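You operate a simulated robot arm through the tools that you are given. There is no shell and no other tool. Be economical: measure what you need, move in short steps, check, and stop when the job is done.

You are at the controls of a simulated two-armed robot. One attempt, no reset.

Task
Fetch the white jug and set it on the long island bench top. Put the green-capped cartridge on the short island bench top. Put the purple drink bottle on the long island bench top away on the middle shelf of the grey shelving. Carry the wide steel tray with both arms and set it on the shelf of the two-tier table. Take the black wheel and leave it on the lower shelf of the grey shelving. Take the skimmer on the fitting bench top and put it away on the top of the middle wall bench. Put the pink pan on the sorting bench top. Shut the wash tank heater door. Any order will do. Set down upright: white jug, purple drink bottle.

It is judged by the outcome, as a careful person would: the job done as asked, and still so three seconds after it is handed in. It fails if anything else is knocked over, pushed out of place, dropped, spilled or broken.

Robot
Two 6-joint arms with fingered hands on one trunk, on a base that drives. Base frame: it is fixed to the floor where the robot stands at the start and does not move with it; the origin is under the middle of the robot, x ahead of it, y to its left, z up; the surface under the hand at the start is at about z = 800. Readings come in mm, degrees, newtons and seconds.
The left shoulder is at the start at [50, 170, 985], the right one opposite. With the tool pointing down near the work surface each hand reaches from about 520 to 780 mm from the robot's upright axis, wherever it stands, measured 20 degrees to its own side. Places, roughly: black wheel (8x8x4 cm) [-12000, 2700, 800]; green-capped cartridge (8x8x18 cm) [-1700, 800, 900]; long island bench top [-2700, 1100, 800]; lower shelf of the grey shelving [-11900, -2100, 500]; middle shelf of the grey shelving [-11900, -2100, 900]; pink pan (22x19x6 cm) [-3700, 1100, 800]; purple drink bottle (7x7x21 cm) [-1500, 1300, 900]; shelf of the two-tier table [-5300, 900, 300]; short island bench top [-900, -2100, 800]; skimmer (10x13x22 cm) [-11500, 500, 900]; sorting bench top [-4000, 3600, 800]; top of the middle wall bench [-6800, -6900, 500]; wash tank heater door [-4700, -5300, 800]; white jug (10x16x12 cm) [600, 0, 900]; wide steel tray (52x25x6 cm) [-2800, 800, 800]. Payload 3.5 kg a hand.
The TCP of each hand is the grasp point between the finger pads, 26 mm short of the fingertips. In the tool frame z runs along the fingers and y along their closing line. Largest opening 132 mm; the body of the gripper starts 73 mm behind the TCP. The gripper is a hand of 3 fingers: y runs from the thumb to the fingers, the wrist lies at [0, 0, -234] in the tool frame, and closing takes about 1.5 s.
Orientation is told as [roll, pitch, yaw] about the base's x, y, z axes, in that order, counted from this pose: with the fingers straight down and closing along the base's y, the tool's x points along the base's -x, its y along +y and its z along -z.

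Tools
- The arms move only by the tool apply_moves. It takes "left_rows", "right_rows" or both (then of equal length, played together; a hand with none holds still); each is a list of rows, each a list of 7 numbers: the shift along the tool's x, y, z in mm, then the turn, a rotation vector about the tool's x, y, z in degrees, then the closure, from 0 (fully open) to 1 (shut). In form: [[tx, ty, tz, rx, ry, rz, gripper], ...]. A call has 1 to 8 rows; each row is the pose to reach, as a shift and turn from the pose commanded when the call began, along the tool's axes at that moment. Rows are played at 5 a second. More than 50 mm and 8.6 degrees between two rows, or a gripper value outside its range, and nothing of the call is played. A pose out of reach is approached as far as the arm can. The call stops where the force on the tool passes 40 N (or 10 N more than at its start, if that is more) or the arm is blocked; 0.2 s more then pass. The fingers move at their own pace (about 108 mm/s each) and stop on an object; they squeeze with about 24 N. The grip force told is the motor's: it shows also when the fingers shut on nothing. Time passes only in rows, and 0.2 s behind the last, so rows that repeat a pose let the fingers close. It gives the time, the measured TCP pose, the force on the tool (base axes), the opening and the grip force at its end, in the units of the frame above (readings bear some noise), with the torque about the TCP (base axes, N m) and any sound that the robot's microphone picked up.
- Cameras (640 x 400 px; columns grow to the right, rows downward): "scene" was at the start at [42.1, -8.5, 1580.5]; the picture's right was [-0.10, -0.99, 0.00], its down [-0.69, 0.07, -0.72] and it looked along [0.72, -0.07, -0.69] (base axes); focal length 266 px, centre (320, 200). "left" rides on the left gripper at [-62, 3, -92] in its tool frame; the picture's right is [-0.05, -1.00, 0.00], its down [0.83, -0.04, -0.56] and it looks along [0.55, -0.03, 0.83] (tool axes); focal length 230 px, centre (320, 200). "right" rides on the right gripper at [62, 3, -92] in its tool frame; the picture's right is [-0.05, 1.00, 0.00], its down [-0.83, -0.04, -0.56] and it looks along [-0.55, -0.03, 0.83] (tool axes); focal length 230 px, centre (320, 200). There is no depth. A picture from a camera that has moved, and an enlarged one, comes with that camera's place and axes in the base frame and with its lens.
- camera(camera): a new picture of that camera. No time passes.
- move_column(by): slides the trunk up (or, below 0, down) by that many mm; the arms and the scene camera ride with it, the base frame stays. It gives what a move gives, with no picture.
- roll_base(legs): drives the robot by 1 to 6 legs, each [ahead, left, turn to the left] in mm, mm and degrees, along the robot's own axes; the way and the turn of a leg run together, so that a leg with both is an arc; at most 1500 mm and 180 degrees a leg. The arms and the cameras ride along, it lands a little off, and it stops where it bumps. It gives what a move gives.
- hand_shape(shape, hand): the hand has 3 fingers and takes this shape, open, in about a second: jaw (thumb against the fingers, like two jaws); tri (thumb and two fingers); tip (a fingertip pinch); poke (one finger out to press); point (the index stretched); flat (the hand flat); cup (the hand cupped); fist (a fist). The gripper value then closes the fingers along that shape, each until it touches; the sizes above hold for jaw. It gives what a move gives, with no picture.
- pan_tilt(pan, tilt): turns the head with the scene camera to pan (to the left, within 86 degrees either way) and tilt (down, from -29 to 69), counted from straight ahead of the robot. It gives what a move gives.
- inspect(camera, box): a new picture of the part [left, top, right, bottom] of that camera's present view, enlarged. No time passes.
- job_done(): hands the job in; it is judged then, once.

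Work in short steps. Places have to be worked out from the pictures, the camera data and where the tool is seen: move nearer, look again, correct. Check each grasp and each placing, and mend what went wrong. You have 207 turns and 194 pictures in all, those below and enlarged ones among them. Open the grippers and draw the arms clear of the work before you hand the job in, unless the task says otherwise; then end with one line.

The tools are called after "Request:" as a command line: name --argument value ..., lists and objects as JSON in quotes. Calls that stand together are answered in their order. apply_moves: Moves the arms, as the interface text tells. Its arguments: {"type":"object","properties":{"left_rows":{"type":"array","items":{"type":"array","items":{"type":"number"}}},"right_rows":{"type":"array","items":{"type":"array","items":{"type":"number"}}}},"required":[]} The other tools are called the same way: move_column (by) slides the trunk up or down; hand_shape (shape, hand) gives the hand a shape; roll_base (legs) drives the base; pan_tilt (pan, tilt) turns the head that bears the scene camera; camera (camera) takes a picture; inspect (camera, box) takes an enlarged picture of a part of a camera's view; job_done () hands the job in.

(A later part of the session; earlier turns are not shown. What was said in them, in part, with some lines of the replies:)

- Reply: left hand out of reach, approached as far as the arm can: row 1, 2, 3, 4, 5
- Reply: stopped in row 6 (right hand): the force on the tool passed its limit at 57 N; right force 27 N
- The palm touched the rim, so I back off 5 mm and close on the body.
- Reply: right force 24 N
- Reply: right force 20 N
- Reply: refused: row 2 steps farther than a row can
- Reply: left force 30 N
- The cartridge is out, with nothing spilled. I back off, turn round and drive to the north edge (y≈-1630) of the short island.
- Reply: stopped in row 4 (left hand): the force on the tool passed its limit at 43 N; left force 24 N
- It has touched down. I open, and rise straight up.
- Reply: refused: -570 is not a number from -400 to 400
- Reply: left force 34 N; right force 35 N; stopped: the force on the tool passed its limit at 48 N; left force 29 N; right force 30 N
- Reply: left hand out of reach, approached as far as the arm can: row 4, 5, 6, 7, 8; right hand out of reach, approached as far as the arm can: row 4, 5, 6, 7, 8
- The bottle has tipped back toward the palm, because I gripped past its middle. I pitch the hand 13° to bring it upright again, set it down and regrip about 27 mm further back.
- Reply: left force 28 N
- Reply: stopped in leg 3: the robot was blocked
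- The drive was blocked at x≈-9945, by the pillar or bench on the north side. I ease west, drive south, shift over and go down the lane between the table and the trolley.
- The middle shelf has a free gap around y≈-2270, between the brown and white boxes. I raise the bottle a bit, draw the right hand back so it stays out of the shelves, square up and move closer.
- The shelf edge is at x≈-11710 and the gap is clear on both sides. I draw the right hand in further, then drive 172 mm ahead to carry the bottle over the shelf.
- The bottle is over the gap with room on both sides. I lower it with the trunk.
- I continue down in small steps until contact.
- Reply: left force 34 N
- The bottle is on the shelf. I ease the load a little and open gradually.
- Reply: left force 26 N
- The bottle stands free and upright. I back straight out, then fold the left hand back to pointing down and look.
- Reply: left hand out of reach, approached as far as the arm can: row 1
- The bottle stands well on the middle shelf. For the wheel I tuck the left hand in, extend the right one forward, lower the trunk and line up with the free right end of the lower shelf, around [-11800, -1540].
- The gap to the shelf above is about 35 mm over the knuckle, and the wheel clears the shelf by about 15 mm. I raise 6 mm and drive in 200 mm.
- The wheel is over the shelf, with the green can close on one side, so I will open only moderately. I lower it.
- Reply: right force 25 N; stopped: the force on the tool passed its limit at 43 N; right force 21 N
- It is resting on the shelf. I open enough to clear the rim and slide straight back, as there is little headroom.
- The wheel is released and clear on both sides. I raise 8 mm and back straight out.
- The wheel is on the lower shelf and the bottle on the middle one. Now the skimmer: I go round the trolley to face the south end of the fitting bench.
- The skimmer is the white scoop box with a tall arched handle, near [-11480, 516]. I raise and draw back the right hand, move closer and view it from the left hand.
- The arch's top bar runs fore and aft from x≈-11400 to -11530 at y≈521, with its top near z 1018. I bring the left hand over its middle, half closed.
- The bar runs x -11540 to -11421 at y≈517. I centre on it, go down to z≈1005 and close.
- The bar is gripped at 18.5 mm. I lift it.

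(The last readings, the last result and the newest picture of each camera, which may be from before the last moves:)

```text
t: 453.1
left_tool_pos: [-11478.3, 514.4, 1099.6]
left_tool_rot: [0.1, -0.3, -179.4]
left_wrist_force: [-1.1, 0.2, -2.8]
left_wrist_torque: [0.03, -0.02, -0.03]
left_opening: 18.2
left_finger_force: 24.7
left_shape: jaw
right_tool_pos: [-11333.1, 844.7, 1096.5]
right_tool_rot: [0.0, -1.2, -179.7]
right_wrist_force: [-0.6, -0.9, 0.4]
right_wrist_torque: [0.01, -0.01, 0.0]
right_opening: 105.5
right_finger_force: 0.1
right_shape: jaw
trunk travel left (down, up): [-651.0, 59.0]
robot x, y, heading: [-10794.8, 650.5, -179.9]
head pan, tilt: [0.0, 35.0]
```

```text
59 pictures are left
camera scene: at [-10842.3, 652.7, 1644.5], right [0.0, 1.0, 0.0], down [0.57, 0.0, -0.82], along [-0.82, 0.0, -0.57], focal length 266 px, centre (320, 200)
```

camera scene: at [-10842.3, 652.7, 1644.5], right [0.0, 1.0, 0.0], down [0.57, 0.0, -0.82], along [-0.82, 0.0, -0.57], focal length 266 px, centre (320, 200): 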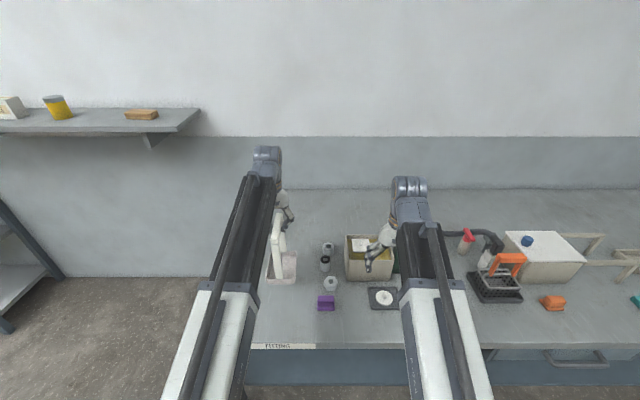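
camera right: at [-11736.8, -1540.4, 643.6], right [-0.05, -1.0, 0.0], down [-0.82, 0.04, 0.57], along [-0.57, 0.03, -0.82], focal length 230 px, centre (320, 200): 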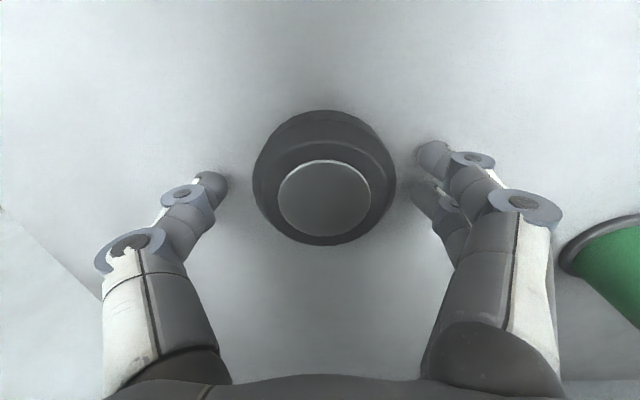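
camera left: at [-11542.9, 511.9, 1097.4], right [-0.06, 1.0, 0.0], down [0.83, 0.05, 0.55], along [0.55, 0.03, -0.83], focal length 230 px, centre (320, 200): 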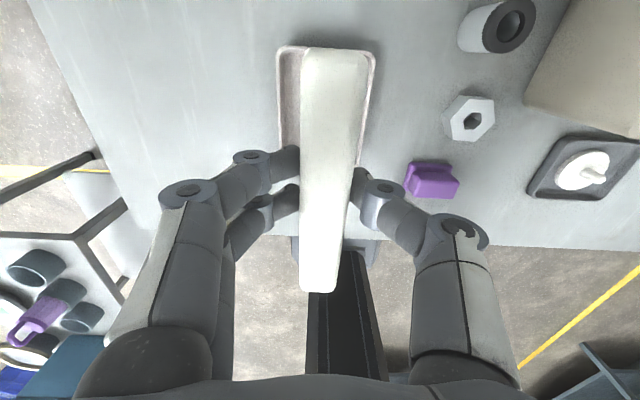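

The skimmer is held by its handle. I back off, go round the trolley and line up with the western lane, facing south, to find the way to the wall benches.

Request:
roll_base --legs '[[-1090, 0, 0], [0, 1400, 0], [0, 1150, 0], [0, 0, 90], [0, -1350, 0]]'

Request:
pan_tilt --pan 10 --tilt 15

Request:
camera --camera "scene"

```text
t: 481.3
left_tool_pos: [-10753.1, -2678.5, 1100.7]
left_tool_rot: [0.1, -0.2, -86.1]
left_wrist_force: [0.1, -0.4, -2.2]
left_wrist_torque: [-0.02, 0.0, -0.04]
left_opening: 18.4
left_finger_force: 24.1
left_shape: jaw
right_tool_pos: [-11090.7, -2551.4, 1096.1]
right_tool_rot: [0.0, -1.1, -86.6]
right_wrist_force: [0.5, 0.4, -0.9]
right_wrist_torque: [0.01, 0.01, 0.0]
right_opening: 105.5
right_finger_force: 0.1
right_shape: jaw
trunk travel left (down, up): [-651.0, 59.0]
robot x, y, heading: [-10932.7, -2005.3, -86.8]
head pan, tilt: [0.0, 35.0]
```

```text
t: 482.1
left_tool_pos: [-10753.0, -2678.9, 1100.4]
left_tool_rot: [0.2, -0.4, -86.0]
left_wrist_force: [0.4, -0.2, -1.5]
left_wrist_torque: [-0.04, 0.01, -0.02]
left_opening: 18.4
left_finger_force: 24.5
left_shape: jaw
right_tool_pos: [-11091.1, -2550.8, 1096.0]
right_tool_rot: [0.0, -1.1, -86.6]
right_wrist_force: [-0.5, 0.4, 0.3]
right_wrist_torque: [0.01, 0.02, -0.02]
right_opening: 105.5
right_finger_force: 0.0
right_shape: jaw
trunk travel left (down, up): [-651.0, 59.0]
robot x, y, heading: [-10927.6, -2004.9, -86.6]
head pan, tilt: [10.0, 15.0]
```

```text
58 pictures are left
camera scene: at [-10910.9, -2054.3, 1676.5], right [-0.97, -0.23, 0.0], down [-0.06, 0.25, -0.97], along [0.22, -0.94, -0.26], focal length 266 px, centre (320, 200)
```

scene: 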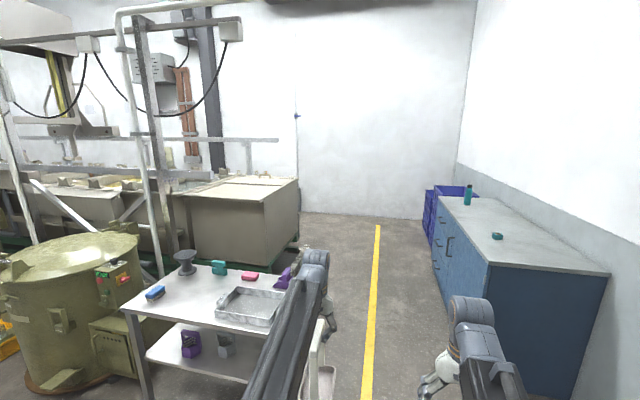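

The lane between the lab table and the blue cabinet leads to the south wall (y≈-7200). I drive down it and turn east to look along the wall benches.

Request:
roll_base --legs '[[0, 0, -3.4], [0, -175, 0], [1400, 0, 0], [1400, 0, 0], [1050, 0, 0], [0, 0, 90]]'

Request:
pan_tilt --pan 0 --tilt 15

Request:
camera --camera "scene"

```text
t: 506.0
left_tool_pos: [-10454.2, -5768.6, 1100.9]
left_tool_rot: [0.1, -0.2, -2.8]
left_wrist_force: [0.8, -0.2, -2.4]
left_wrist_torque: [0.0, -0.03, 0.01]
left_opening: 18.5
left_finger_force: 23.9
left_shape: jaw
right_tool_pos: [-10619.6, -6091.7, 1096.8]
right_tool_rot: [0.0, -1.1, -3.2]
right_wrist_force: [-0.2, 0.6, -0.5]
right_wrist_torque: [0.0, -0.03, -0.02]
right_opening: 105.4
right_finger_force: 0.0
right_shape: jaw
trunk travel left (down, up): [-651.0, 59.0]
robot x, y, heading: [-11141.4, -5867.7, -3.4]
head pan, tilt: [10.0, 15.0]
```

```text
t: 506.7
left_tool_pos: [-10455.5, -5769.8, 1100.3]
left_tool_rot: [0.0, -0.4, -2.7]
left_wrist_force: [1.3, -1.2, -2.5]
left_wrist_torque: [0.01, -0.01, 0.01]
left_opening: 18.2
left_finger_force: 24.2
left_shape: jaw
right_tool_pos: [-10621.0, -6091.7, 1095.9]
right_tool_rot: [0.0, -1.1, -3.2]
right_wrist_force: [0.5, 0.0, 0.1]
right_wrist_torque: [-0.02, 0.0, 0.01]
right_opening: 105.4
right_finger_force: 0.1
right_shape: jaw
trunk travel left (down, up): [-651.0, 59.0]
robot x, y, heading: [-11149.0, -5868.3, -3.2]
head pan, tilt: [0.0, 15.0]
```

```text
57 pictures are left
camera scene: at [-11092.8, -5870.9, 1676.5], right [-0.06, -1.0, 0.0], down [-0.26, 0.01, -0.97], along [0.96, -0.05, -0.26], focal length 266 px, centre (320, 200)
```

scene: 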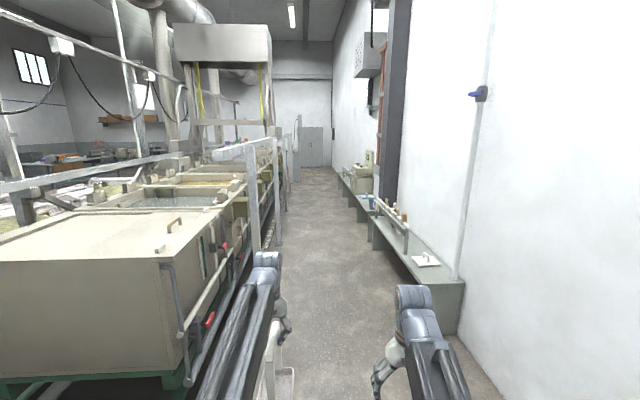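

Request:
inspect --camera "scene" --box '[220, 130, 480, 300]'

```text
2.35 times, centred on (350, 215) of scene
camera zoom: at [-11092.8, -5870.9, 1676.5], right [-0.06, -1.0, 0.0], down [-0.26, 0.01, -0.97], along [0.96, -0.05, -0.26], focal length 625 px, centre (249, 165)
```

zoom: 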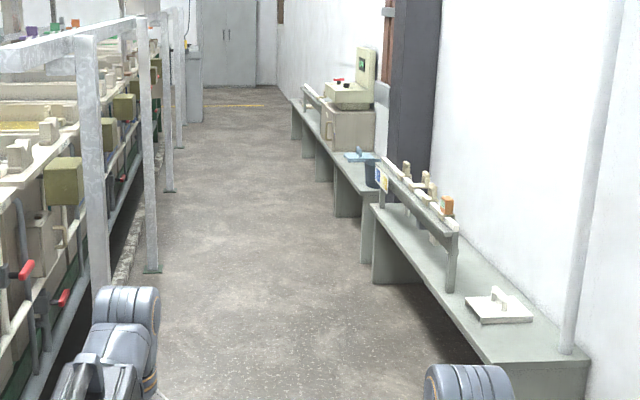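

Low benches line the wall, with fronts at y≈-6755. The middle one runs from about x -7500 to -5900. I turn to face the wall and strafe east along the corridor at y≈-5950.

Request:
roll_base --legs '[[0, 0, -86.8], [80, 0, 0], [0, 1350, 0], [0, 1350, 0], [0, 1200, 0]]'

Request:
pan_tilt --pan 15 --tilt 35

Request:
camera --camera "scene"

```text
t: 529.8
left_tool_pos: [-7139.8, -6621.5, 1099.7]
left_tool_rot: [0.1, -0.3, -90.4]
left_wrist_force: [0.1, 0.1, -2.6]
left_wrist_torque: [-0.03, 0.01, 0.0]
left_opening: 18.4
left_finger_force: 23.5
left_shape: jaw
right_tool_pos: [-7468.0, -6471.2, 1096.3]
right_tool_rot: [0.0, -1.1, -90.8]
right_wrist_force: [0.5, 0.0, -0.3]
right_wrist_torque: [-0.01, -0.01, -0.03]
right_opening: 105.6
right_finger_force: 0.1
right_shape: jaw
trunk travel left (down, up): [-651.0, 59.0]
robot x, y, heading: [-7269.5, -5934.1, -90.7]
head pan, tilt: [0.0, 15.0]
```

```text
t: 530.6
left_tool_pos: [-7140.9, -6622.6, 1100.1]
left_tool_rot: [0.1, -0.4, -90.4]
left_wrist_force: [0.1, -0.5, -1.4]
left_wrist_torque: [-0.01, -0.03, -0.01]
left_opening: 17.8
left_finger_force: 23.9
left_shape: jaw
right_tool_pos: [-7467.5, -6470.1, 1095.5]
right_tool_rot: [0.0, -1.0, -90.8]
right_wrist_force: [-0.6, -0.1, 0.1]
right_wrist_torque: [0.0, 0.01, -0.03]
right_opening: 105.5
right_finger_force: 0.0
right_shape: jaw
trunk travel left (down, up): [-651.0, 59.0]
robot x, y, heading: [-7267.2, -5934.7, -90.7]
head pan, tilt: [15.0, 35.0]
```

```text
55 pictures are left
camera scene: at [-7244.9, -5980.7, 1644.6], right [-0.97, -0.24, 0.0], down [-0.14, 0.56, -0.82], along [0.2, -0.79, -0.57], focal length 266 px, centre (320, 200)
```

scene: 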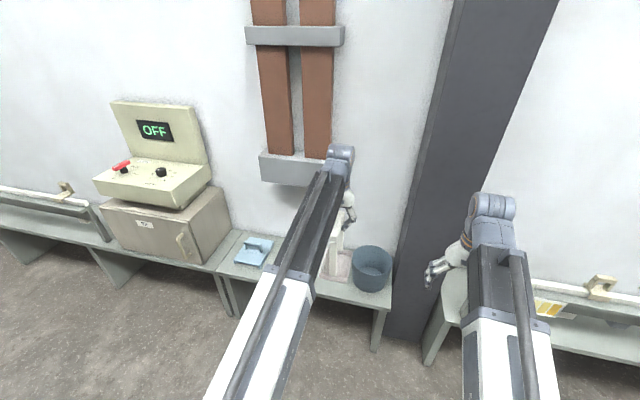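

The middle bench spans x -7396 to -6467 (front y≈-6774) and is free between the bucket (x≈-7293) and the blue item (x≈-6605). I raise the right hand out of the way and drive so that the skimmer is over about [-7030, -6880].

Request:
apply_moves --right_rows '[[10, 0, -30, 0, 0, 0, 0.2], [15, 0, -60, 0, 0, 0, 0.2], [15, 0, -75, 0, 0, 0, 0.2]]'

Request:
roll_base --legs '[[0, 100, 0.7], [255, 0, 0]]'

Request:
move_column --by -280

Request:
camera --camera "left"

Request:
camera --camera "scene"

```text
t: 531.4
left_tool_pos: [-7140.6, -6621.8, 1100.6]
left_tool_rot: [0.1, -0.3, -90.3]
left_wrist_force: [0.5, 0.7, -2.9]
left_wrist_torque: [0.0, 0.0, -0.03]
left_opening: 18.4
left_finger_force: 24.0
left_shape: jaw
right_tool_pos: [-7468.0, -6455.2, 1166.6]
right_tool_rot: [0.0, -1.4, -90.8]
right_wrist_force: [0.5, -0.4, -0.5]
right_wrist_torque: [-0.02, 0.02, 0.02]
right_opening: 105.4
right_finger_force: 0.1
right_shape: jaw
right hand out of reach, approached as far as the arm can: row 3
trunk travel left (down, up): [-651.0, 59.0]
robot x, y, heading: [-7269.2, -5935.1, -90.7]
head pan, tilt: [15.0, 35.0]
```

```text
t: 534.0
left_tool_pos: [-7036.9, -6873.8, 1100.7]
left_tool_rot: [0.0, -0.2, -89.8]
left_wrist_force: [-0.1, 0.2, -2.6]
left_wrist_torque: [0.03, 0.02, 0.02]
left_opening: 18.4
left_finger_force: 23.7
left_shape: jaw
right_tool_pos: [-7366.3, -6710.4, 1166.4]
right_tool_rot: [0.0, -1.4, -90.3]
right_wrist_force: [0.0, -0.7, -0.1]
right_wrist_torque: [0.04, 0.0, 0.03]
right_opening: 105.5
right_finger_force: 0.1
right_shape: jaw
trunk travel left (down, up): [-651.0, 59.0]
robot x, y, heading: [-7170.8, -6187.9, -90.6]
head pan, tilt: [15.0, 35.0]
```

```text
t: 536.8
left_tool_pos: [-7037.3, -6873.3, 820.4]
left_tool_rot: [0.1, -0.3, -89.8]
left_wrist_force: [-1.0, -0.2, -2.7]
left_wrist_torque: [-0.02, -0.02, -0.01]
left_opening: 18.4
left_finger_force: 23.7
left_shape: jaw
right_tool_pos: [-7366.6, -6710.8, 886.8]
right_tool_rot: [0.1, -1.4, -90.4]
right_wrist_force: [-0.4, -0.2, 0.1]
right_wrist_torque: [0.0, 0.01, 0.0]
right_opening: 105.4
right_finger_force: 0.1
right_shape: jaw
trunk travel left (down, up): [-371.0, 339.0]
robot x, y, heading: [-7172.0, -6184.8, -90.2]
head pan, tilt: [15.0, 35.0]
```

```text
54 pictures are left
camera left: at [-7034.7, -6934.1, 912.8], right [-1.0, -0.05, 0.0], down [-0.05, 0.83, 0.55], along [-0.03, 0.55, -0.83], focal length 230 px, centre (320, 200)
```

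left: 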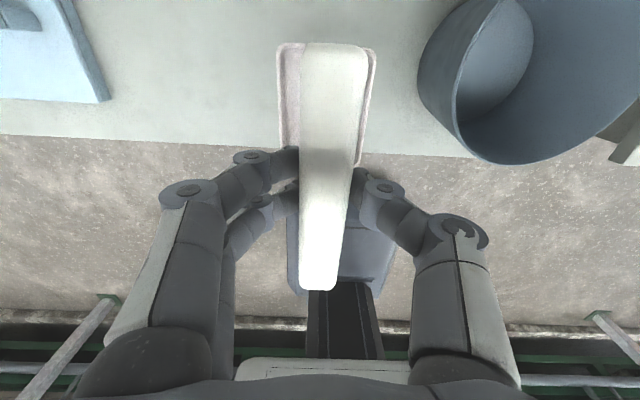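

```text
53 pictures are left
camera scene: at [-7147.3, -6233.4, 1364.6], right [-0.97, -0.25, 0.0], down [-0.15, 0.56, -0.82], along [0.21, -0.79, -0.57], focal length 266 px, centre (320, 200)
```

scene: 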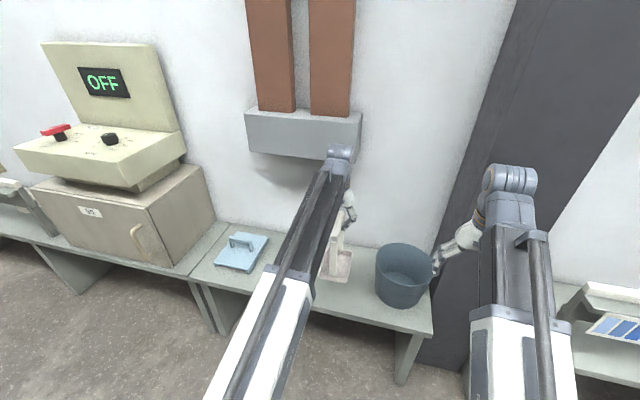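

The tray of the skimmer is just inside the bench's front edge. I move 15 mm further in and lower it.

Request:
roll_base --legs '[[16, 0, 0]]'

Request:
move_column --by -96

Request:
camera --camera "left"

Request:
inspect --camera "scene" --box '[240, 100, 440, 320]'

```text
t: 537.6
left_tool_pos: [-7038.4, -6889.7, 819.9]
left_tool_rot: [0.0, -0.3, -89.9]
left_wrist_force: [-1.0, -0.4, -2.3]
left_wrist_torque: [-0.02, -0.04, -0.01]
left_opening: 18.4
left_finger_force: 23.4
left_shape: jaw
right_tool_pos: [-7366.8, -6725.5, 885.5]
right_tool_rot: [-0.2, -1.4, -90.3]
right_wrist_force: [-0.5, -0.1, -1.0]
right_wrist_torque: [-0.02, 0.0, 0.0]
right_opening: 105.2
right_finger_force: 0.1
right_shape: jaw
trunk travel left (down, up): [-371.0, 339.0]
robot x, y, heading: [-7171.1, -6205.2, -90.3]
head pan, tilt: [15.0, 35.0]
```

```text
t: 538.9
left_tool_pos: [-7038.7, -6889.2, 724.3]
left_tool_rot: [0.0, -0.3, -89.9]
left_wrist_force: [-0.1, 0.5, -2.7]
left_wrist_torque: [-0.03, 0.0, -0.01]
left_opening: 18.5
left_finger_force: 23.9
left_shape: jaw
right_tool_pos: [-7366.5, -6725.5, 790.4]
right_tool_rot: [-0.1, -1.4, -90.2]
right_wrist_force: [-0.1, 0.3, -0.2]
right_wrist_torque: [-0.02, 0.0, 0.0]
right_opening: 105.3
right_finger_force: 0.1
right_shape: jaw
trunk travel left (down, up): [-275.0, 435.0]
robot x, y, heading: [-7173.7, -6204.5, -90.3]
head pan, tilt: [15.0, 35.0]
```

```text
52 pictures are left
camera left: at [-7035.1, -6949.9, 816.8], right [-1.0, -0.05, 0.0], down [-0.05, 0.83, 0.55], along [-0.03, 0.55, -0.83], focal length 230 px, centre (320, 200)
```

left: 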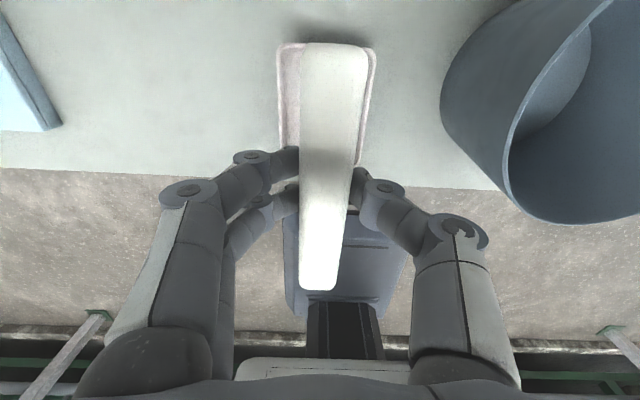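

```text
1.82 times, centred on (340, 210) of scene
camera zoom: at [-7147.4, -6249.3, 1268.6], right [-0.97, -0.25, 0.0], down [-0.15, 0.56, -0.82], along [0.21, -0.79, -0.57], focal length 483 px, centre (284, 182)
```

zoom: 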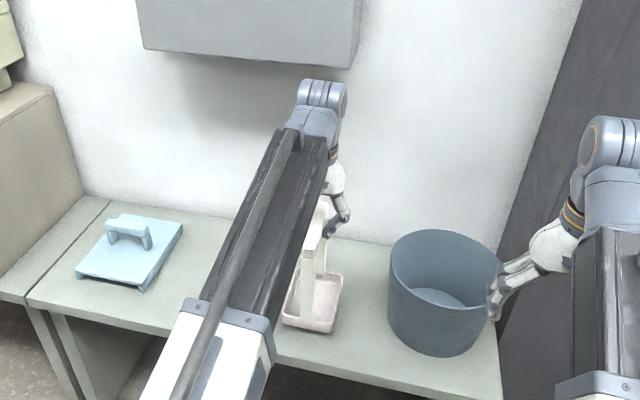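

It is close now, and the right hand is still clear of the bucket. I lower it the last bit.

Request:
move_column --by -12

Request:
move_column --by -5

Request:
move_column --by -4

```text
t: 539.5
left_tool_pos: [-7037.2, -6889.9, 712.8]
left_tool_rot: [0.1, -0.3, -89.9]
left_wrist_force: [1.6, -0.5, -2.9]
left_wrist_torque: [-0.03, 0.0, -0.01]
left_opening: 18.2
left_finger_force: 24.1
left_shape: jaw
right_tool_pos: [-7365.9, -6725.4, 777.1]
right_tool_rot: [-0.1, -1.3, -90.3]
right_wrist_force: [-0.6, -0.4, 0.3]
right_wrist_torque: [-0.01, 0.01, -0.01]
right_opening: 105.4
right_finger_force: 0.1
right_shape: jaw
trunk travel left (down, up): [-263.0, 447.0]
robot x, y, heading: [-7169.6, -6204.3, -90.3]
head pan, tilt: [15.0, 35.0]
```

```text
t: 540.0
left_tool_pos: [-7037.1, -6889.2, 706.8]
left_tool_rot: [0.1, -0.3, -89.9]
left_wrist_force: [-0.1, 0.0, -2.0]
left_wrist_torque: [-0.02, 0.0, 0.01]
left_opening: 18.3
left_finger_force: 24.0
left_shape: jaw
right_tool_pos: [-7366.6, -6724.8, 773.5]
right_tool_rot: [-0.1, -1.5, -90.3]
right_wrist_force: [-0.3, 0.5, 0.6]
right_wrist_torque: [0.01, 0.0, -0.03]
right_opening: 105.5
right_finger_force: 0.0
right_shape: jaw
trunk travel left (down, up): [-258.0, 452.0]
robot x, y, heading: [-7172.2, -6203.1, -90.3]
head pan, tilt: [15.0, 35.0]
```

```text
t: 540.5
left_tool_pos: [-7036.8, -6889.7, 703.6]
left_tool_rot: [0.1, -0.4, -89.9]
left_wrist_force: [0.6, -0.5, 5.9]
left_wrist_torque: [-0.02, 0.0, 0.0]
left_opening: 18.4
left_finger_force: 24.4
left_shape: jaw
right_tool_pos: [-7366.3, -6724.9, 769.3]
right_tool_rot: [0.1, -1.5, -90.4]
right_wrist_force: [0.7, 0.4, -0.3]
right_wrist_torque: [-0.01, 0.0, 0.01]
right_opening: 105.5
right_finger_force: 0.2
right_shape: jaw
trunk travel left (down, up): [-254.0, 456.0]
robot x, y, heading: [-7173.7, -6201.4, -90.5]
head pan, tilt: [15.0, 35.0]
```

It is down. I open to clear the handle and rise.

Request:
apply_moves --left_rows '[[0, 0, 0, 0, 0, 0, 0.75], [0, 0, 0, 0, 0, 0, 0.5], [0, 0, 0, 0, 0, 0, 0.5], [0, 0, 0, 0, 0, 0, 0.5], [0, 0, -30, 0, 0, 0, 0.5], [0, 0, -65, 0, 0, 0, 0.5], [0, 0, -100, 0, 0, 0, 0.5]]'

Request:
roll_base --legs '[[-260, 0, 0.4]]'

Request:
camera --camera "scene"

```text
t: 542.1
left_tool_pos: [-7037.6, -6890.7, 803.3]
left_tool_rot: [0.1, -0.2, -89.9]
left_wrist_force: [0.1, -0.2, 0.7]
left_wrist_torque: [-0.01, -0.01, 0.0]
left_opening: 65.1
left_finger_force: 0.0
left_shape: jaw
right_tool_pos: [-7366.6, -6725.3, 769.6]
right_tool_rot: [-0.1, -1.4, -90.3]
right_wrist_force: [0.0, 0.1, 0.2]
right_wrist_torque: [0.0, 0.01, 0.02]
right_opening: 105.4
right_finger_force: 0.1
right_shape: jaw
trunk travel left (down, up): [-254.0, 456.0]
robot x, y, heading: [-7167.5, -6202.5, -90.5]
head pan, tilt: [15.0, 35.0]
```

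```text
t: 544.0
left_tool_pos: [-7032.8, -6621.3, 802.8]
left_tool_rot: [0.0, -0.4, -89.6]
left_wrist_force: [-0.3, 0.4, -0.4]
left_wrist_torque: [0.03, 0.0, 0.01]
left_opening: 65.4
left_finger_force: 0.0
left_shape: jaw
right_tool_pos: [-7362.1, -6458.6, 769.0]
right_tool_rot: [-0.2, -1.4, -90.1]
right_wrist_force: [0.5, 0.2, -0.9]
right_wrist_torque: [0.04, -0.03, 0.0]
right_opening: 105.2
right_finger_force: 0.0
right_shape: jaw
trunk travel left (down, up): [-254.0, 456.0]
robot x, y, heading: [-7168.4, -5934.7, -90.2]
head pan, tilt: [15.0, 35.0]
```

```text
50 pictures are left
camera scene: at [-7146.2, -5981.2, 1247.5], right [-0.97, -0.26, 0.0], down [-0.15, 0.55, -0.82], along [0.21, -0.79, -0.57], focal length 266 px, centre (320, 200)
```

scene: 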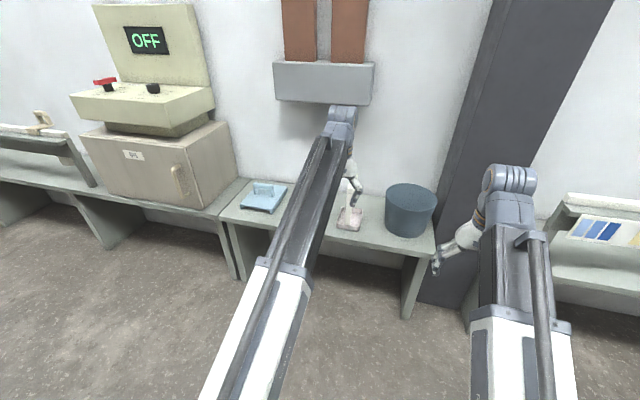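

The skimmer stands on the middle wall bench. Last is the heater door: I tuck the left arm in, raise the trunk, turn east and look along the tanks.

Request:
apply_moves --left_rows '[[40, 0, -10, 0, 0, 0, 0.5], [80, 0, -20, 0, 0, 0, 0.5], [120, 0, -30, 0, 0, 0, 0.5], [150, 0, -30, 0, 0, 0, 0.5]]'

Request:
move_column --by 230

Request:
roll_base --legs '[[160, 0, 0], [0, 0, 90], [900, 0, 0]]'

Request:
pan_tilt --pan 28 --tilt 25

Request:
camera --camera "scene"

```text
t: 545.0
left_tool_pos: [-7035.7, -6494.1, 788.4]
left_tool_rot: [0.0, -1.6, -89.5]
left_wrist_force: [0.8, -0.2, 0.6]
left_wrist_torque: [0.02, 0.04, 0.0]
left_opening: 65.4
left_finger_force: 0.0
left_shape: jaw
left hand out of reach, approached as far as the arm can: row 2, 3, 4
right_tool_pos: [-7363.1, -6457.2, 768.4]
right_tool_rot: [-0.1, -1.4, -90.1]
right_wrist_force: [0.1, -0.4, -0.3]
right_wrist_torque: [0.01, 0.0, -0.02]
right_opening: 105.4
right_finger_force: 0.1
right_shape: jaw
trunk travel left (down, up): [-254.0, 456.0]
robot x, y, heading: [-7170.6, -5934.8, -90.2]
head pan, tilt: [15.0, 35.0]
```

```text
t: 547.5
left_tool_pos: [-7035.6, -6493.9, 1017.7]
left_tool_rot: [-0.1, -1.6, -89.6]
left_wrist_force: [-0.4, -0.8, -0.4]
left_wrist_torque: [0.03, 0.02, -0.01]
left_opening: 65.5
left_finger_force: 0.1
left_shape: jaw
right_tool_pos: [-7363.2, -6458.5, 998.8]
right_tool_rot: [-0.1, -1.3, -90.1]
right_wrist_force: [0.9, 0.8, 0.4]
right_wrist_torque: [-0.03, -0.06, -0.01]
right_opening: 105.4
right_finger_force: 0.1
right_shape: jaw
trunk travel left (down, up): [-484.0, 226.0]
robot x, y, heading: [-7169.2, -5938.9, -90.4]
head pan, tilt: [15.0, 35.0]
```

```text
t: 557.0
left_tool_pos: [-5722.4, -5966.7, 1017.8]
left_tool_rot: [0.0, -1.7, 0.3]
left_wrist_force: [0.1, -0.1, -0.1]
left_wrist_torque: [-0.03, 0.01, 0.01]
left_opening: 65.2
left_finger_force: 0.0
left_shape: jaw
right_tool_pos: [-5757.7, -6293.2, 998.2]
right_tool_rot: [-0.2, -1.3, -0.2]
right_wrist_force: [0.3, 0.5, 0.5]
right_wrist_torque: [-0.03, 0.0, -0.05]
right_opening: 105.5
right_finger_force: 0.2
right_shape: jaw
trunk travel left (down, up): [-484.0, 226.0]
robot x, y, heading: [-6279.0, -6100.4, -0.3]
head pan, tilt: [15.0, 35.0]
```

```text
t: 557.7
left_tool_pos: [-5722.9, -5966.1, 1017.9]
left_tool_rot: [0.0, -1.6, 0.5]
left_wrist_force: [0.5, 0.0, 0.0]
left_wrist_torque: [0.01, 0.01, 0.02]
left_opening: 65.5
left_finger_force: 0.1
left_shape: jaw
right_tool_pos: [-5757.6, -6293.2, 998.1]
right_tool_rot: [-0.1, -1.4, -0.1]
right_wrist_force: [0.0, 0.4, -0.2]
right_wrist_torque: [0.04, 0.01, 0.03]
right_opening: 105.2
right_finger_force: 0.1
right_shape: jaw
trunk travel left (down, up): [-484.0, 226.0]
robot x, y, heading: [-6281.5, -6099.8, -0.2]
head pan, tilt: [28.0, 25.0]
```

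```text
49 pictures are left
camera scene: at [-6238.5, -6056.5, 1493.3], right [0.47, -0.88, 0.0], down [-0.37, -0.2, -0.91], along [0.8, 0.42, -0.42], focal length 266 px, centre (320, 200)
```

scene: 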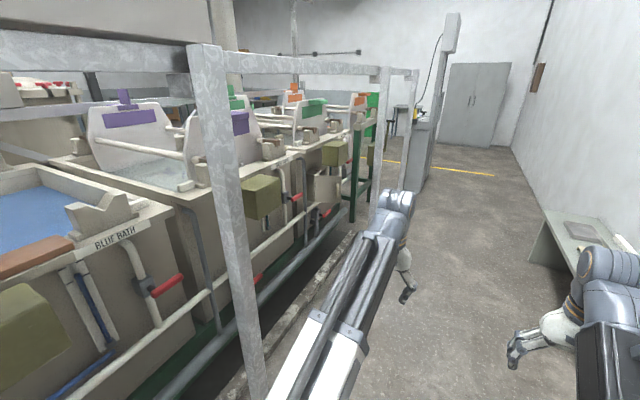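

Request:
inspect --camera "scene" --box '[230, 110, 400, 250]'

```text
2.86 times, centred on (315, 180) of scene
camera zoom: at [-6238.5, -6056.5, 1493.3], right [0.47, -0.88, 0.0], down [-0.37, -0.2, -0.91], along [0.8, 0.42, -0.42], focal length 759 px, centre (334, 257)
```

zoom: 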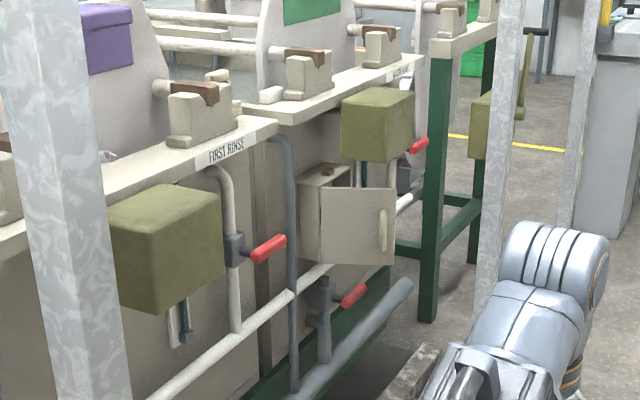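

The open door is clear to see. It is hinged on its west edge near [-4747, -5240], and its free edge sticks out to about [-4703, -5412] at z≈800. I drive east and turn to face it.

Request:
roll_base --legs '[[850, 0, 0.2], [830, 0, 0], [0, 0, 45], [0, 0, 45]]'

Request:
pan_tilt --pan 0 --tilt 38

Request:
camera --camera "scene"

```text
t: 570.3
left_tool_pos: [-4735.2, -5530.8, 1019.1]
left_tool_rot: [0.0, -1.7, 90.0]
left_wrist_force: [-0.3, 0.1, -0.5]
left_wrist_torque: [0.0, -0.01, 0.03]
left_opening: 65.5
left_finger_force: 0.1
left_shape: jaw
right_tool_pos: [-4409.7, -5569.6, 998.7]
right_tool_rot: [-0.2, -1.4, 89.5]
right_wrist_force: [-0.3, 0.7, 0.5]
right_wrist_torque: [0.03, 0.02, -0.03]
right_opening: 105.4
right_finger_force: 0.1
right_shape: jaw
trunk travel left (down, up): [-484.0, 226.0]
robot x, y, heading: [-4606.0, -6092.2, 89.4]
head pan, tilt: [28.0, 25.0]
```

```text
t: 571.2
left_tool_pos: [-4736.2, -5530.0, 1018.4]
left_tool_rot: [0.0, -1.6, 90.0]
left_wrist_force: [0.2, -0.5, 0.2]
left_wrist_torque: [0.02, -0.04, 0.01]
left_opening: 65.5
left_finger_force: 0.2
left_shape: jaw
right_tool_pos: [-4408.9, -5569.4, 999.0]
right_tool_rot: [-0.1, -1.4, 89.6]
right_wrist_force: [0.1, 0.8, 0.5]
right_wrist_torque: [-0.01, 0.05, 0.05]
right_opening: 105.5
right_finger_force: 0.1
right_shape: jaw
trunk travel left (down, up): [-484.0, 226.0]
robot x, y, heading: [-4607.5, -6091.1, 89.5]
head pan, tilt: [0.0, 38.0]
```

```text
47 pictures are left
camera scene: at [-4606.1, -6044.2, 1473.0], right [1.0, -0.01, 0.0], down [0.0, -0.62, -0.79], along [0.01, 0.79, -0.62], focal length 266 px, centre (320, 200)
```

scene: 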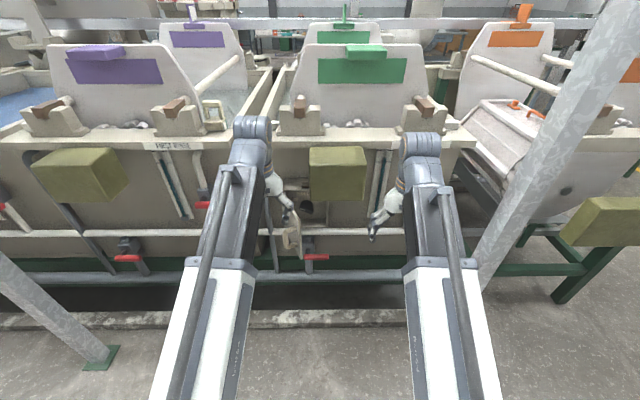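

Request:
inspect --camera "scene" --box '[250, 130, 410, 280]'

Request:
camera --camera "right"

```text
2.67 times, centred on (330, 205) of scene
camera zoom: at [-4606.1, -6044.2, 1473.0], right [1.0, -0.01, 0.0], down [0.0, -0.62, -0.79], along [0.01, 0.79, -0.62], focal length 708 px, centre (293, 187)
```

zoom: 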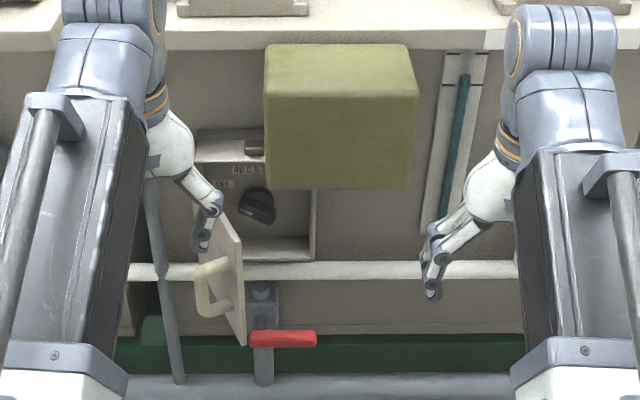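

```text
45 pictures are left
camera right: at [-4412.7, -5632.6, 1090.9], right [-1.0, 0.06, 0.0], down [0.05, 0.82, 0.58], along [0.03, 0.57, -0.82], focal length 230 px, centre (320, 200)
```

right: 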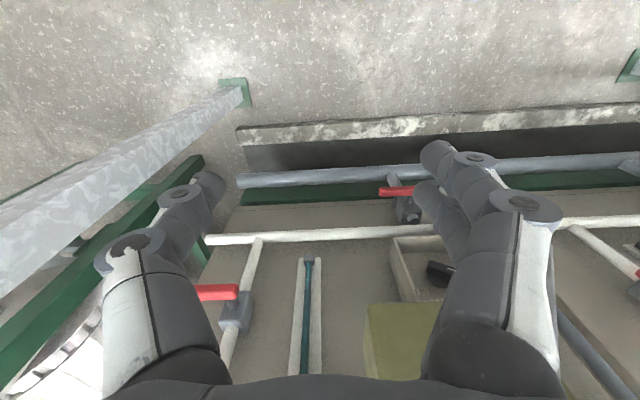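

The box and its door are clear now: hinge at [-4725, -5240], free edge at [-4661, -5410], z 699–894, with a handle on the outer face. I back off a bit, lower the trunk, shut the left hand and pitch it level to use as a pusher.

Request:
roll_base --legs '[[-215, 0, 0.5]]'

Request:
move_column --by -150

Request:
apply_moves --left_rows '[[-20, 5, 0, 0, -8.4, 0, 1], [-40, 10, 0, 0, -16.8, 0, 1], [-60, 15, 0, 0, -25.2, 0, 1], [-80, 20, 0, 0, -33.6, 0, 1], [-100, 25, 0, 0, -42, 0, 1], [-120, 30, 0, 0, -50.4, 0, 1], [-140, 35, 0, 0, -58.8, 0, 1], [-160, 40, 0, 0, -67.2, 0, 1]]'

Request:
camera --camera "left"

```text
t: 572.9
left_tool_pos: [-4741.8, -5746.7, 1017.9]
left_tool_rot: [0.1, -1.7, 90.7]
left_wrist_force: [0.3, -0.2, -0.7]
left_wrist_torque: [0.0, -0.02, -0.01]
left_opening: 65.7
left_finger_force: 0.1
left_shape: jaw
right_tool_pos: [-4413.9, -5780.7, 998.7]
right_tool_rot: [-0.1, -1.4, 90.1]
right_wrist_force: [0.3, 0.1, -0.2]
right_wrist_torque: [0.0, -0.01, -0.02]
right_opening: 105.4
right_finger_force: 0.1
right_shape: jaw
trunk travel left (down, up): [-484.0, 226.0]
robot x, y, heading: [-4605.8, -6304.0, 89.8]
head pan, tilt: [0.0, 38.0]
```

```text
t: 574.7
left_tool_pos: [-4741.4, -5746.2, 868.7]
left_tool_rot: [0.0, -1.6, 90.7]
left_wrist_force: [-0.7, -0.2, -0.3]
left_wrist_torque: [0.0, 0.0, -0.02]
left_opening: 65.4
left_finger_force: 0.1
left_shape: jaw
right_tool_pos: [-4415.1, -5782.4, 849.4]
right_tool_rot: [-0.2, -1.3, 90.0]
right_wrist_force: [0.2, 0.4, 0.5]
right_wrist_torque: [-0.02, 0.0, 0.01]
right_opening: 105.6
right_finger_force: 0.1
right_shape: jaw
trunk travel left (down, up): [-334.0, 376.0]
robot x, y, heading: [-4612.0, -6303.0, 90.2]
head pan, tilt: [0.0, 38.0]
```

```text
t: 576.5
left_tool_pos: [-4783.9, -5585.6, 872.7]
left_tool_rot: [0.1, -69.0, 90.4]
left_wrist_force: [0.6, 0.2, 0.9]
left_wrist_torque: [-0.02, 0.02, -0.01]
left_opening: 0.0
left_finger_force: 24.1
left_shape: jaw
right_tool_pos: [-4415.1, -5781.2, 849.3]
right_tool_rot: [-0.1, -1.4, 90.0]
right_wrist_force: [-0.1, -0.3, -0.8]
right_wrist_torque: [0.01, 0.0, 0.0]
right_opening: 105.5
right_finger_force: 0.1
right_shape: jaw
trunk travel left (down, up): [-334.0, 376.0]
robot x, y, heading: [-4608.8, -6306.6, 90.2]
head pan, tilt: [0.0, 38.0]
```

```text
44 pictures are left
camera left: at [-4787.5, -5649.7, 963.9], right [1.0, 0.03, 0.05], down [0.05, -0.82, -0.57], along [0.02, 0.58, -0.82], focal length 230 px, centre (320, 200)
```

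left: 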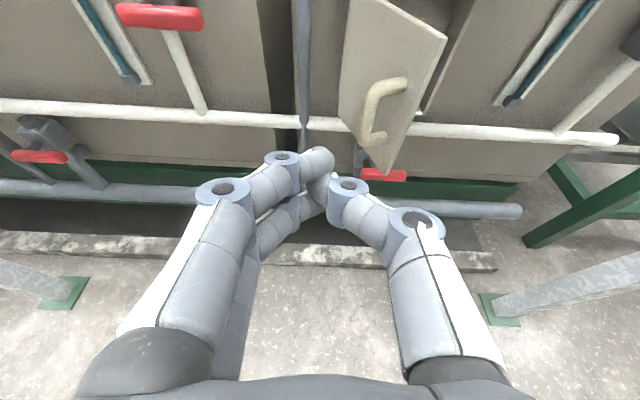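

The closed hand points forward now, just west of the door. I finish levelling it and lower it to z≈792.

Request:
apply_moves --left_rows '[[19, 0, 7, 0, -4, 0, 1], [38, 0, 14, 0, -8, 0, 1], [57, 0, 21, 0, -12, 0, 1], [75, 5, 29, 0, -16, 0, 1]]'

Request:
roll_base --legs '[[150, 0, 0]]'

Request:
camera --camera "left"

Request:
camera --camera "scene"

```text
t: 577.5
left_tool_pos: [-4786.7, -5588.1, 799.4]
left_tool_rot: [-0.6, -83.6, 90.5]
left_wrist_force: [-0.1, -0.1, 0.5]
left_wrist_torque: [-0.04, 0.04, 0.03]
left_opening: 0.2
left_finger_force: 23.7
left_shape: jaw
left hand out of reach, approached as far as the arm can: row 4
right_tool_pos: [-4414.3, -5781.4, 849.6]
right_tool_rot: [-0.1, -1.4, 90.1]
right_wrist_force: [0.5, 0.4, -0.3]
right_wrist_torque: [-0.01, 0.02, 0.02]
right_opening: 105.3
right_finger_force: 0.1
right_shape: jaw
trunk travel left (down, up): [-334.0, 376.0]
robot x, y, heading: [-4607.3, -6306.0, 90.2]
head pan, tilt: [0.0, 38.0]
```

```text
t: 578.8
left_tool_pos: [-4783.7, -5439.4, 797.9]
left_tool_rot: [-0.4, -83.8, 90.2]
left_wrist_force: [0.0, -0.8, -0.2]
left_wrist_torque: [-0.01, -0.02, 0.0]
left_opening: 0.0
left_finger_force: 24.2
left_shape: jaw
right_tool_pos: [-4412.4, -5635.8, 849.2]
right_tool_rot: [-0.1, -1.4, 89.8]
right_wrist_force: [-0.8, -0.5, -0.3]
right_wrist_torque: [-0.02, -0.04, -0.01]
right_opening: 105.5
right_finger_force: 0.1
right_shape: jaw
trunk travel left (down, up): [-334.0, 376.0]
robot x, y, heading: [-4605.3, -6156.0, 89.9]
head pan, tilt: [0.0, 38.0]
```

```text
43 pictures are left
camera left: at [-4787.7, -5523.0, 869.8], right [1.0, 0.0, 0.05], down [0.04, -0.64, -0.76], along [0.03, 0.77, -0.64], focal length 230 px, centre (320, 200)
```

left: 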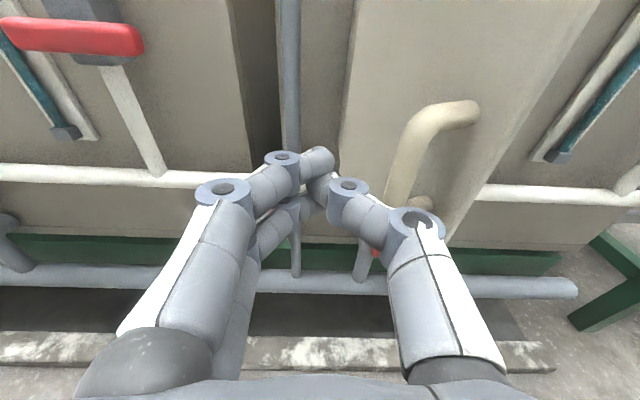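

```text
42 pictures are left
camera scene: at [-4606.9, -6111.0, 1323.0], right [1.0, 0.0, 0.0], down [0.0, -0.62, -0.79], along [0.0, 0.79, -0.62], focal length 266 px, centre (320, 200)
```

scene: 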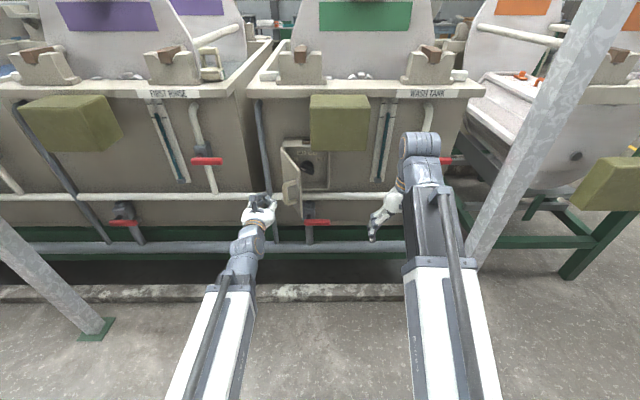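

The tip is just west of the door's free edge. I advance 58 mm along the door face, then sweep east to swing the door.

Request:
apply_moves --left_rows '[[0, 0, 30, 0, 0, 0, 1], [0, 0, 58, 0, 0, 0, 1], [0, -30, 58, 0, 0, 0, 1], [0, -60, 58, 0, 0, 0, 1], [0, -85, 58, 0, 0, 0, 1], [0, -110, 58, 0, 0, 0, 1]]'

Request:
camera --camera "left"

Request:
inspect --camera "scene" --box '[220, 120, 380, 250]'

```text
t: 580.2
left_tool_pos: [-4672.4, -5381.2, 792.3]
left_tool_rot: [-0.3, -83.7, 90.1]
left_wrist_force: [0.3, 0.4, -0.8]
left_wrist_torque: [-0.01, 0.0, 0.01]
left_opening: 0.0
left_finger_force: 23.9
left_shape: jaw
right_tool_pos: [-4413.1, -5634.0, 849.3]
right_tool_rot: [-0.2, -1.4, 89.9]
right_wrist_force: [0.6, 0.5, 0.3]
right_wrist_torque: [0.01, -0.02, 0.01]
right_opening: 105.5
right_finger_force: 0.1
right_shape: jaw
trunk travel left (down, up): [-334.0, 376.0]
robot x, y, heading: [-4604.2, -6153.7, 89.8]
head pan, tilt: [0.0, 38.0]
```

```text
41 pictures are left
camera left: at [-4676.9, -5465.0, 863.6], right [1.0, 0.0, 0.05], down [0.04, -0.64, -0.76], along [0.03, 0.77, -0.64], focal length 230 px, centre (320, 200)
```

left: 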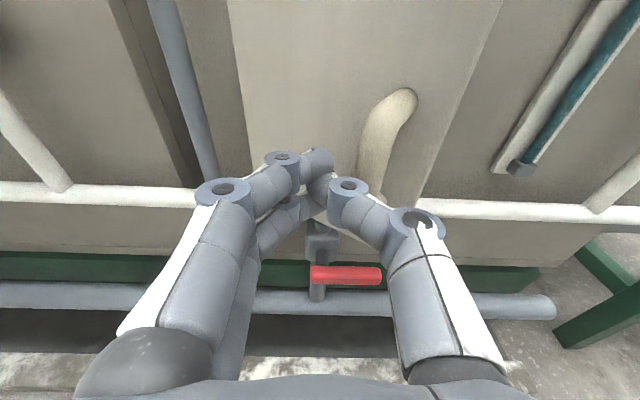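

```text
3.08 times, centred on (300, 185) of scene
camera zoom: at [-4607.0, -6110.7, 1323.0], right [1.0, 0.0, 0.0], down [0.0, -0.62, -0.79], along [0.0, 0.79, -0.62], focal length 817 px, centre (382, 246)
```

zoom: 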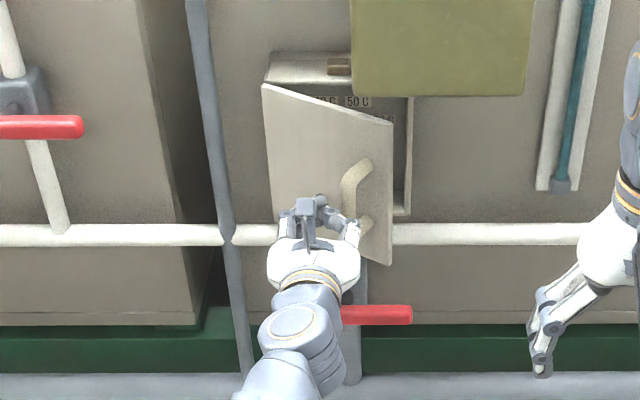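

The door swings freely and is about 40° open now. I push on, north and slightly east, until it seats.

Request:
apply_moves --left_rows '[[0, -20, 20, 0, 0, 0, 1], [0, -35, 40, 0, 0, 0, 1], [0, -45, 60, 0, 0, 0, 1], [0, -50, 78, 0, 0, 0, 1], [0, -55, 92, 0, 0, 0, 1], [0, -55, 104, 0, 0, 0, 1], [0, -55, 114, 0, 0, 0, 1]]'

Request:
camera --camera "left"

Request:
inspect --camera "scene" --box '[220, 120, 380, 250]'

```text
t: 581.8
left_tool_pos: [-4625.2, -5273.8, 781.6]
left_tool_rot: [-0.6, -83.7, 91.1]
left_wrist_force: [-9.6, -20.2, 3.4]
left_wrist_torque: [-0.01, -0.06, -0.54]
left_opening: 0.0
left_finger_force: 24.2
left_shape: jaw
right_tool_pos: [-4414.5, -5636.3, 849.1]
right_tool_rot: [-0.1, -1.5, 89.9]
right_wrist_force: [0.5, -0.2, -0.5]
right_wrist_torque: [-0.01, 0.03, -0.02]
right_opening: 105.2
right_finger_force: 0.1
right_shape: jaw
trunk travel left (down, up): [-334.0, 376.0]
robot x, y, heading: [-4607.1, -6160.0, 89.9]
head pan, tilt: [0.0, 38.0]
stopped in row 7 (left hand): the force on the tool passed its limit at 54 N (the readings are from after the stop); the commanded pose is now the measured one
```

```text
39 pictures are left
camera left: at [-4627.7, -5358.0, 852.3], right [1.0, 0.01, 0.05], down [0.05, -0.64, -0.76], along [0.03, 0.77, -0.64], focal length 230 px, centre (320, 200)
```

left: 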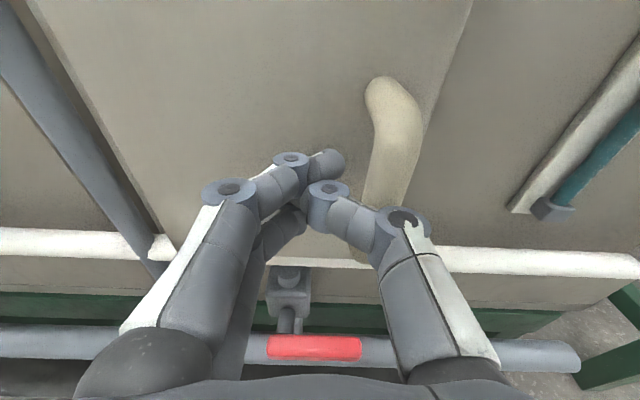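

```text
3.08 times, centred on (300, 185) of scene
camera zoom: at [-4608.1, -6113.6, 1323.1], right [1.0, 0.0, 0.0], down [0.0, -0.61, -0.79], along [0.0, 0.79, -0.61], focal length 817 px, centre (382, 246)
```

zoom: 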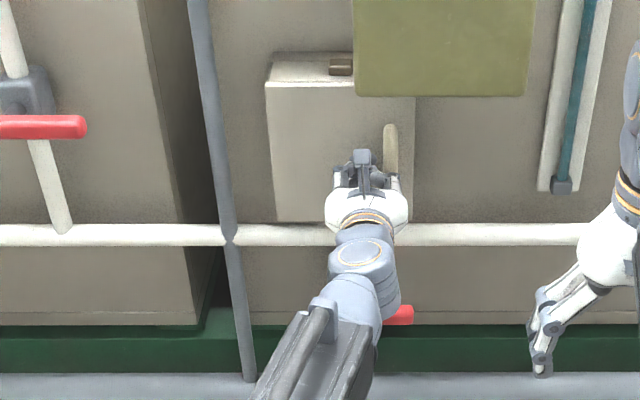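

The door looks flush, and the force rose sharply, so it has seated. I withdraw straight back and check that it stays shut.

Request:
apply_moves --left_rows '[[0, 3, -20, 0, 0, 0, 1], [0, 6, -60, 0, 0, 0, 1], [0, 6, -100, 0, 0, 0, 1], [0, 6, -130, 0, 0, 0, 1]]'

Request:
roll_base --legs '[[-200, 0, 0]]'

Request:
camera --camera "left"

Request:
inspect --camera "scene" --box '[220, 100, 420, 250]'

```text
t: 582.8
left_tool_pos: [-4625.8, -5400.5, 793.8]
left_tool_rot: [-0.3, -83.5, 90.5]
left_wrist_force: [-0.5, 0.6, -0.3]
left_wrist_torque: [-0.01, 0.01, -0.03]
left_opening: 0.0
left_finger_force: 23.9
left_shape: jaw
right_tool_pos: [-4412.2, -5635.4, 849.3]
right_tool_rot: [-0.1, -1.4, 89.9]
right_wrist_force: [0.0, 1.1, 0.3]
right_wrist_torque: [0.0, -0.01, 0.01]
right_opening: 105.4
right_finger_force: 0.1
right_shape: jaw
trunk travel left (down, up): [-334.0, 376.0]
robot x, y, heading: [-4607.8, -6157.6, 90.0]
head pan, tilt: [0.0, 38.0]
```

```text
t: 584.4
left_tool_pos: [-4625.8, -5602.2, 792.8]
left_tool_rot: [-0.2, -83.7, 90.4]
left_wrist_force: [0.3, -0.1, -1.0]
left_wrist_torque: [0.01, -0.01, 0.0]
left_opening: 0.0
left_finger_force: 24.1
left_shape: jaw
right_tool_pos: [-4414.0, -5837.0, 848.5]
right_tool_rot: [-0.2, -1.4, 90.0]
right_wrist_force: [0.8, 0.5, -0.5]
right_wrist_torque: [-0.02, -0.03, 0.01]
right_opening: 105.2
right_finger_force: 0.1
right_shape: jaw
trunk travel left (down, up): [-334.0, 376.0]
robot x, y, heading: [-4610.3, -6359.7, 89.9]
head pan, tilt: [0.0, 38.0]
```

```text
37 pictures are left
camera left: at [-4630.0, -5685.7, 864.9], right [1.0, 0.01, 0.05], down [0.04, -0.64, -0.76], along [0.03, 0.76, -0.64], focal length 230 px, centre (320, 200)
```

left: 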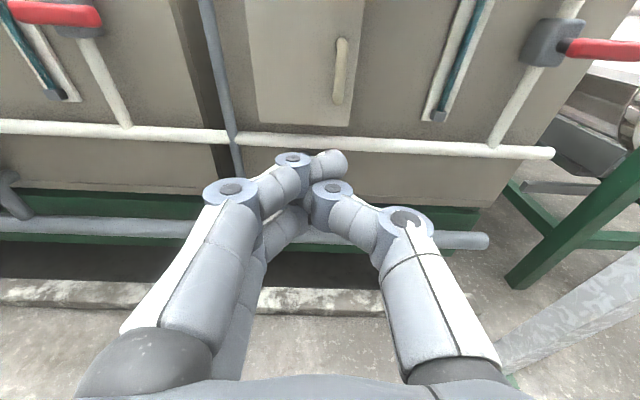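

```text
2.67 times, centred on (320, 175) of scene
camera zoom: at [-4607.6, -6312.7, 1323.0], right [1.0, 0.0, 0.0], down [0.0, -0.62, -0.79], along [0.0, 0.79, -0.62], focal length 708 px, centre (320, 267)
```

zoom: 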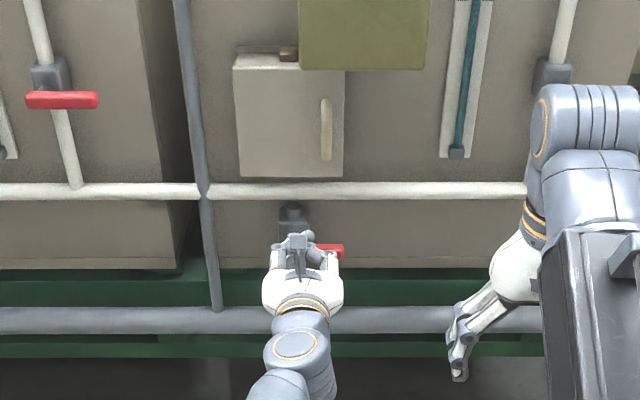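

The door stays shut. I open the left hand, well clear of everything, and take one close look at the door before handing in.

Request:
apply_moves --left_rows '[[0, 0, -10, 0, 0, 0, 0.5], [0, 0, -20, 0, 0, 0, 0], [0, 0, -20, 0, 0, 0, 0], [0, 0, -20, 0, 0, 0, 0], [0, 0, -20, 0, 0, 0, 0]]'

Request:
inspect --camera "scene" --box '[280, 110, 350, 175]'

Request:
inspect --camera "left" --box '[220, 0, 400, 150]'

```text
t: 585.6
left_tool_pos: [-4627.2, -5621.9, 795.8]
left_tool_rot: [-0.2, -83.6, 90.2]
left_wrist_force: [-0.9, 0.0, -0.1]
left_wrist_torque: [0.0, 0.0, -0.01]
left_opening: 131.8
left_finger_force: 0.0
left_shape: jaw
right_tool_pos: [-4413.7, -5835.9, 848.7]
right_tool_rot: [-0.1, -1.5, 89.9]
right_wrist_force: [-0.4, -0.3, -1.2]
right_wrist_torque: [0.0, 0.0, 0.0]
right_opening: 105.4
right_finger_force: 0.1
right_shape: jaw
trunk travel left (down, up): [-334.0, 376.0]
robot x, y, heading: [-4601.2, -6360.6, 90.0]
head pan, tilt: [0.0, 38.0]
```

```text
6.15 times, centred on (315, 142) of scene
camera zoom: at [-4607.6, -6312.8, 1323.0], right [1.0, 0.0, 0.0], down [0.0, -0.62, -0.79], along [0.0, 0.79, -0.62], focal length 1634 px, centre (351, 554)
```

zoom: 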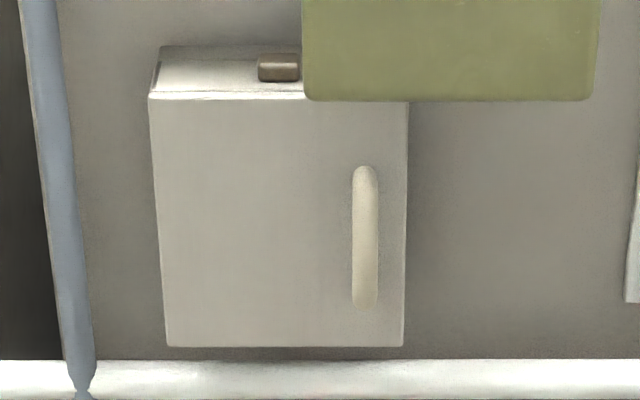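

```text
2.67 times, centred on (310, 75) of left
camera zoom: at [-4629.9, -5706.0, 867.3], right [1.0, 0.01, 0.05], down [0.04, -0.64, -0.76], along [0.03, 0.76, -0.64], focal length 614 px, centre (347, 533)
```

zoom: 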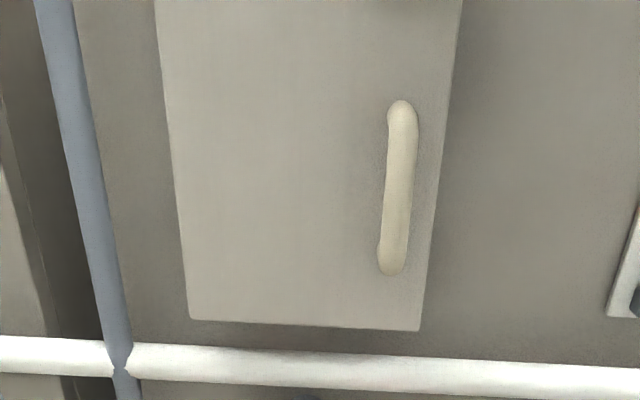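

The door is flush with the box and both hands are open and clear. All eight parts of the job are done, so I hand it in.

Request:
job_done

```text
The job is handed in.
```

All eight parts of the job are done and it is handed in. The jug and bottle stand upright, the heater door is shut, and both hands are open and clear. On the way, the base was stopped once by something I couldn't see near [-9945, 3600], and I saw nothing out of place afterwards.
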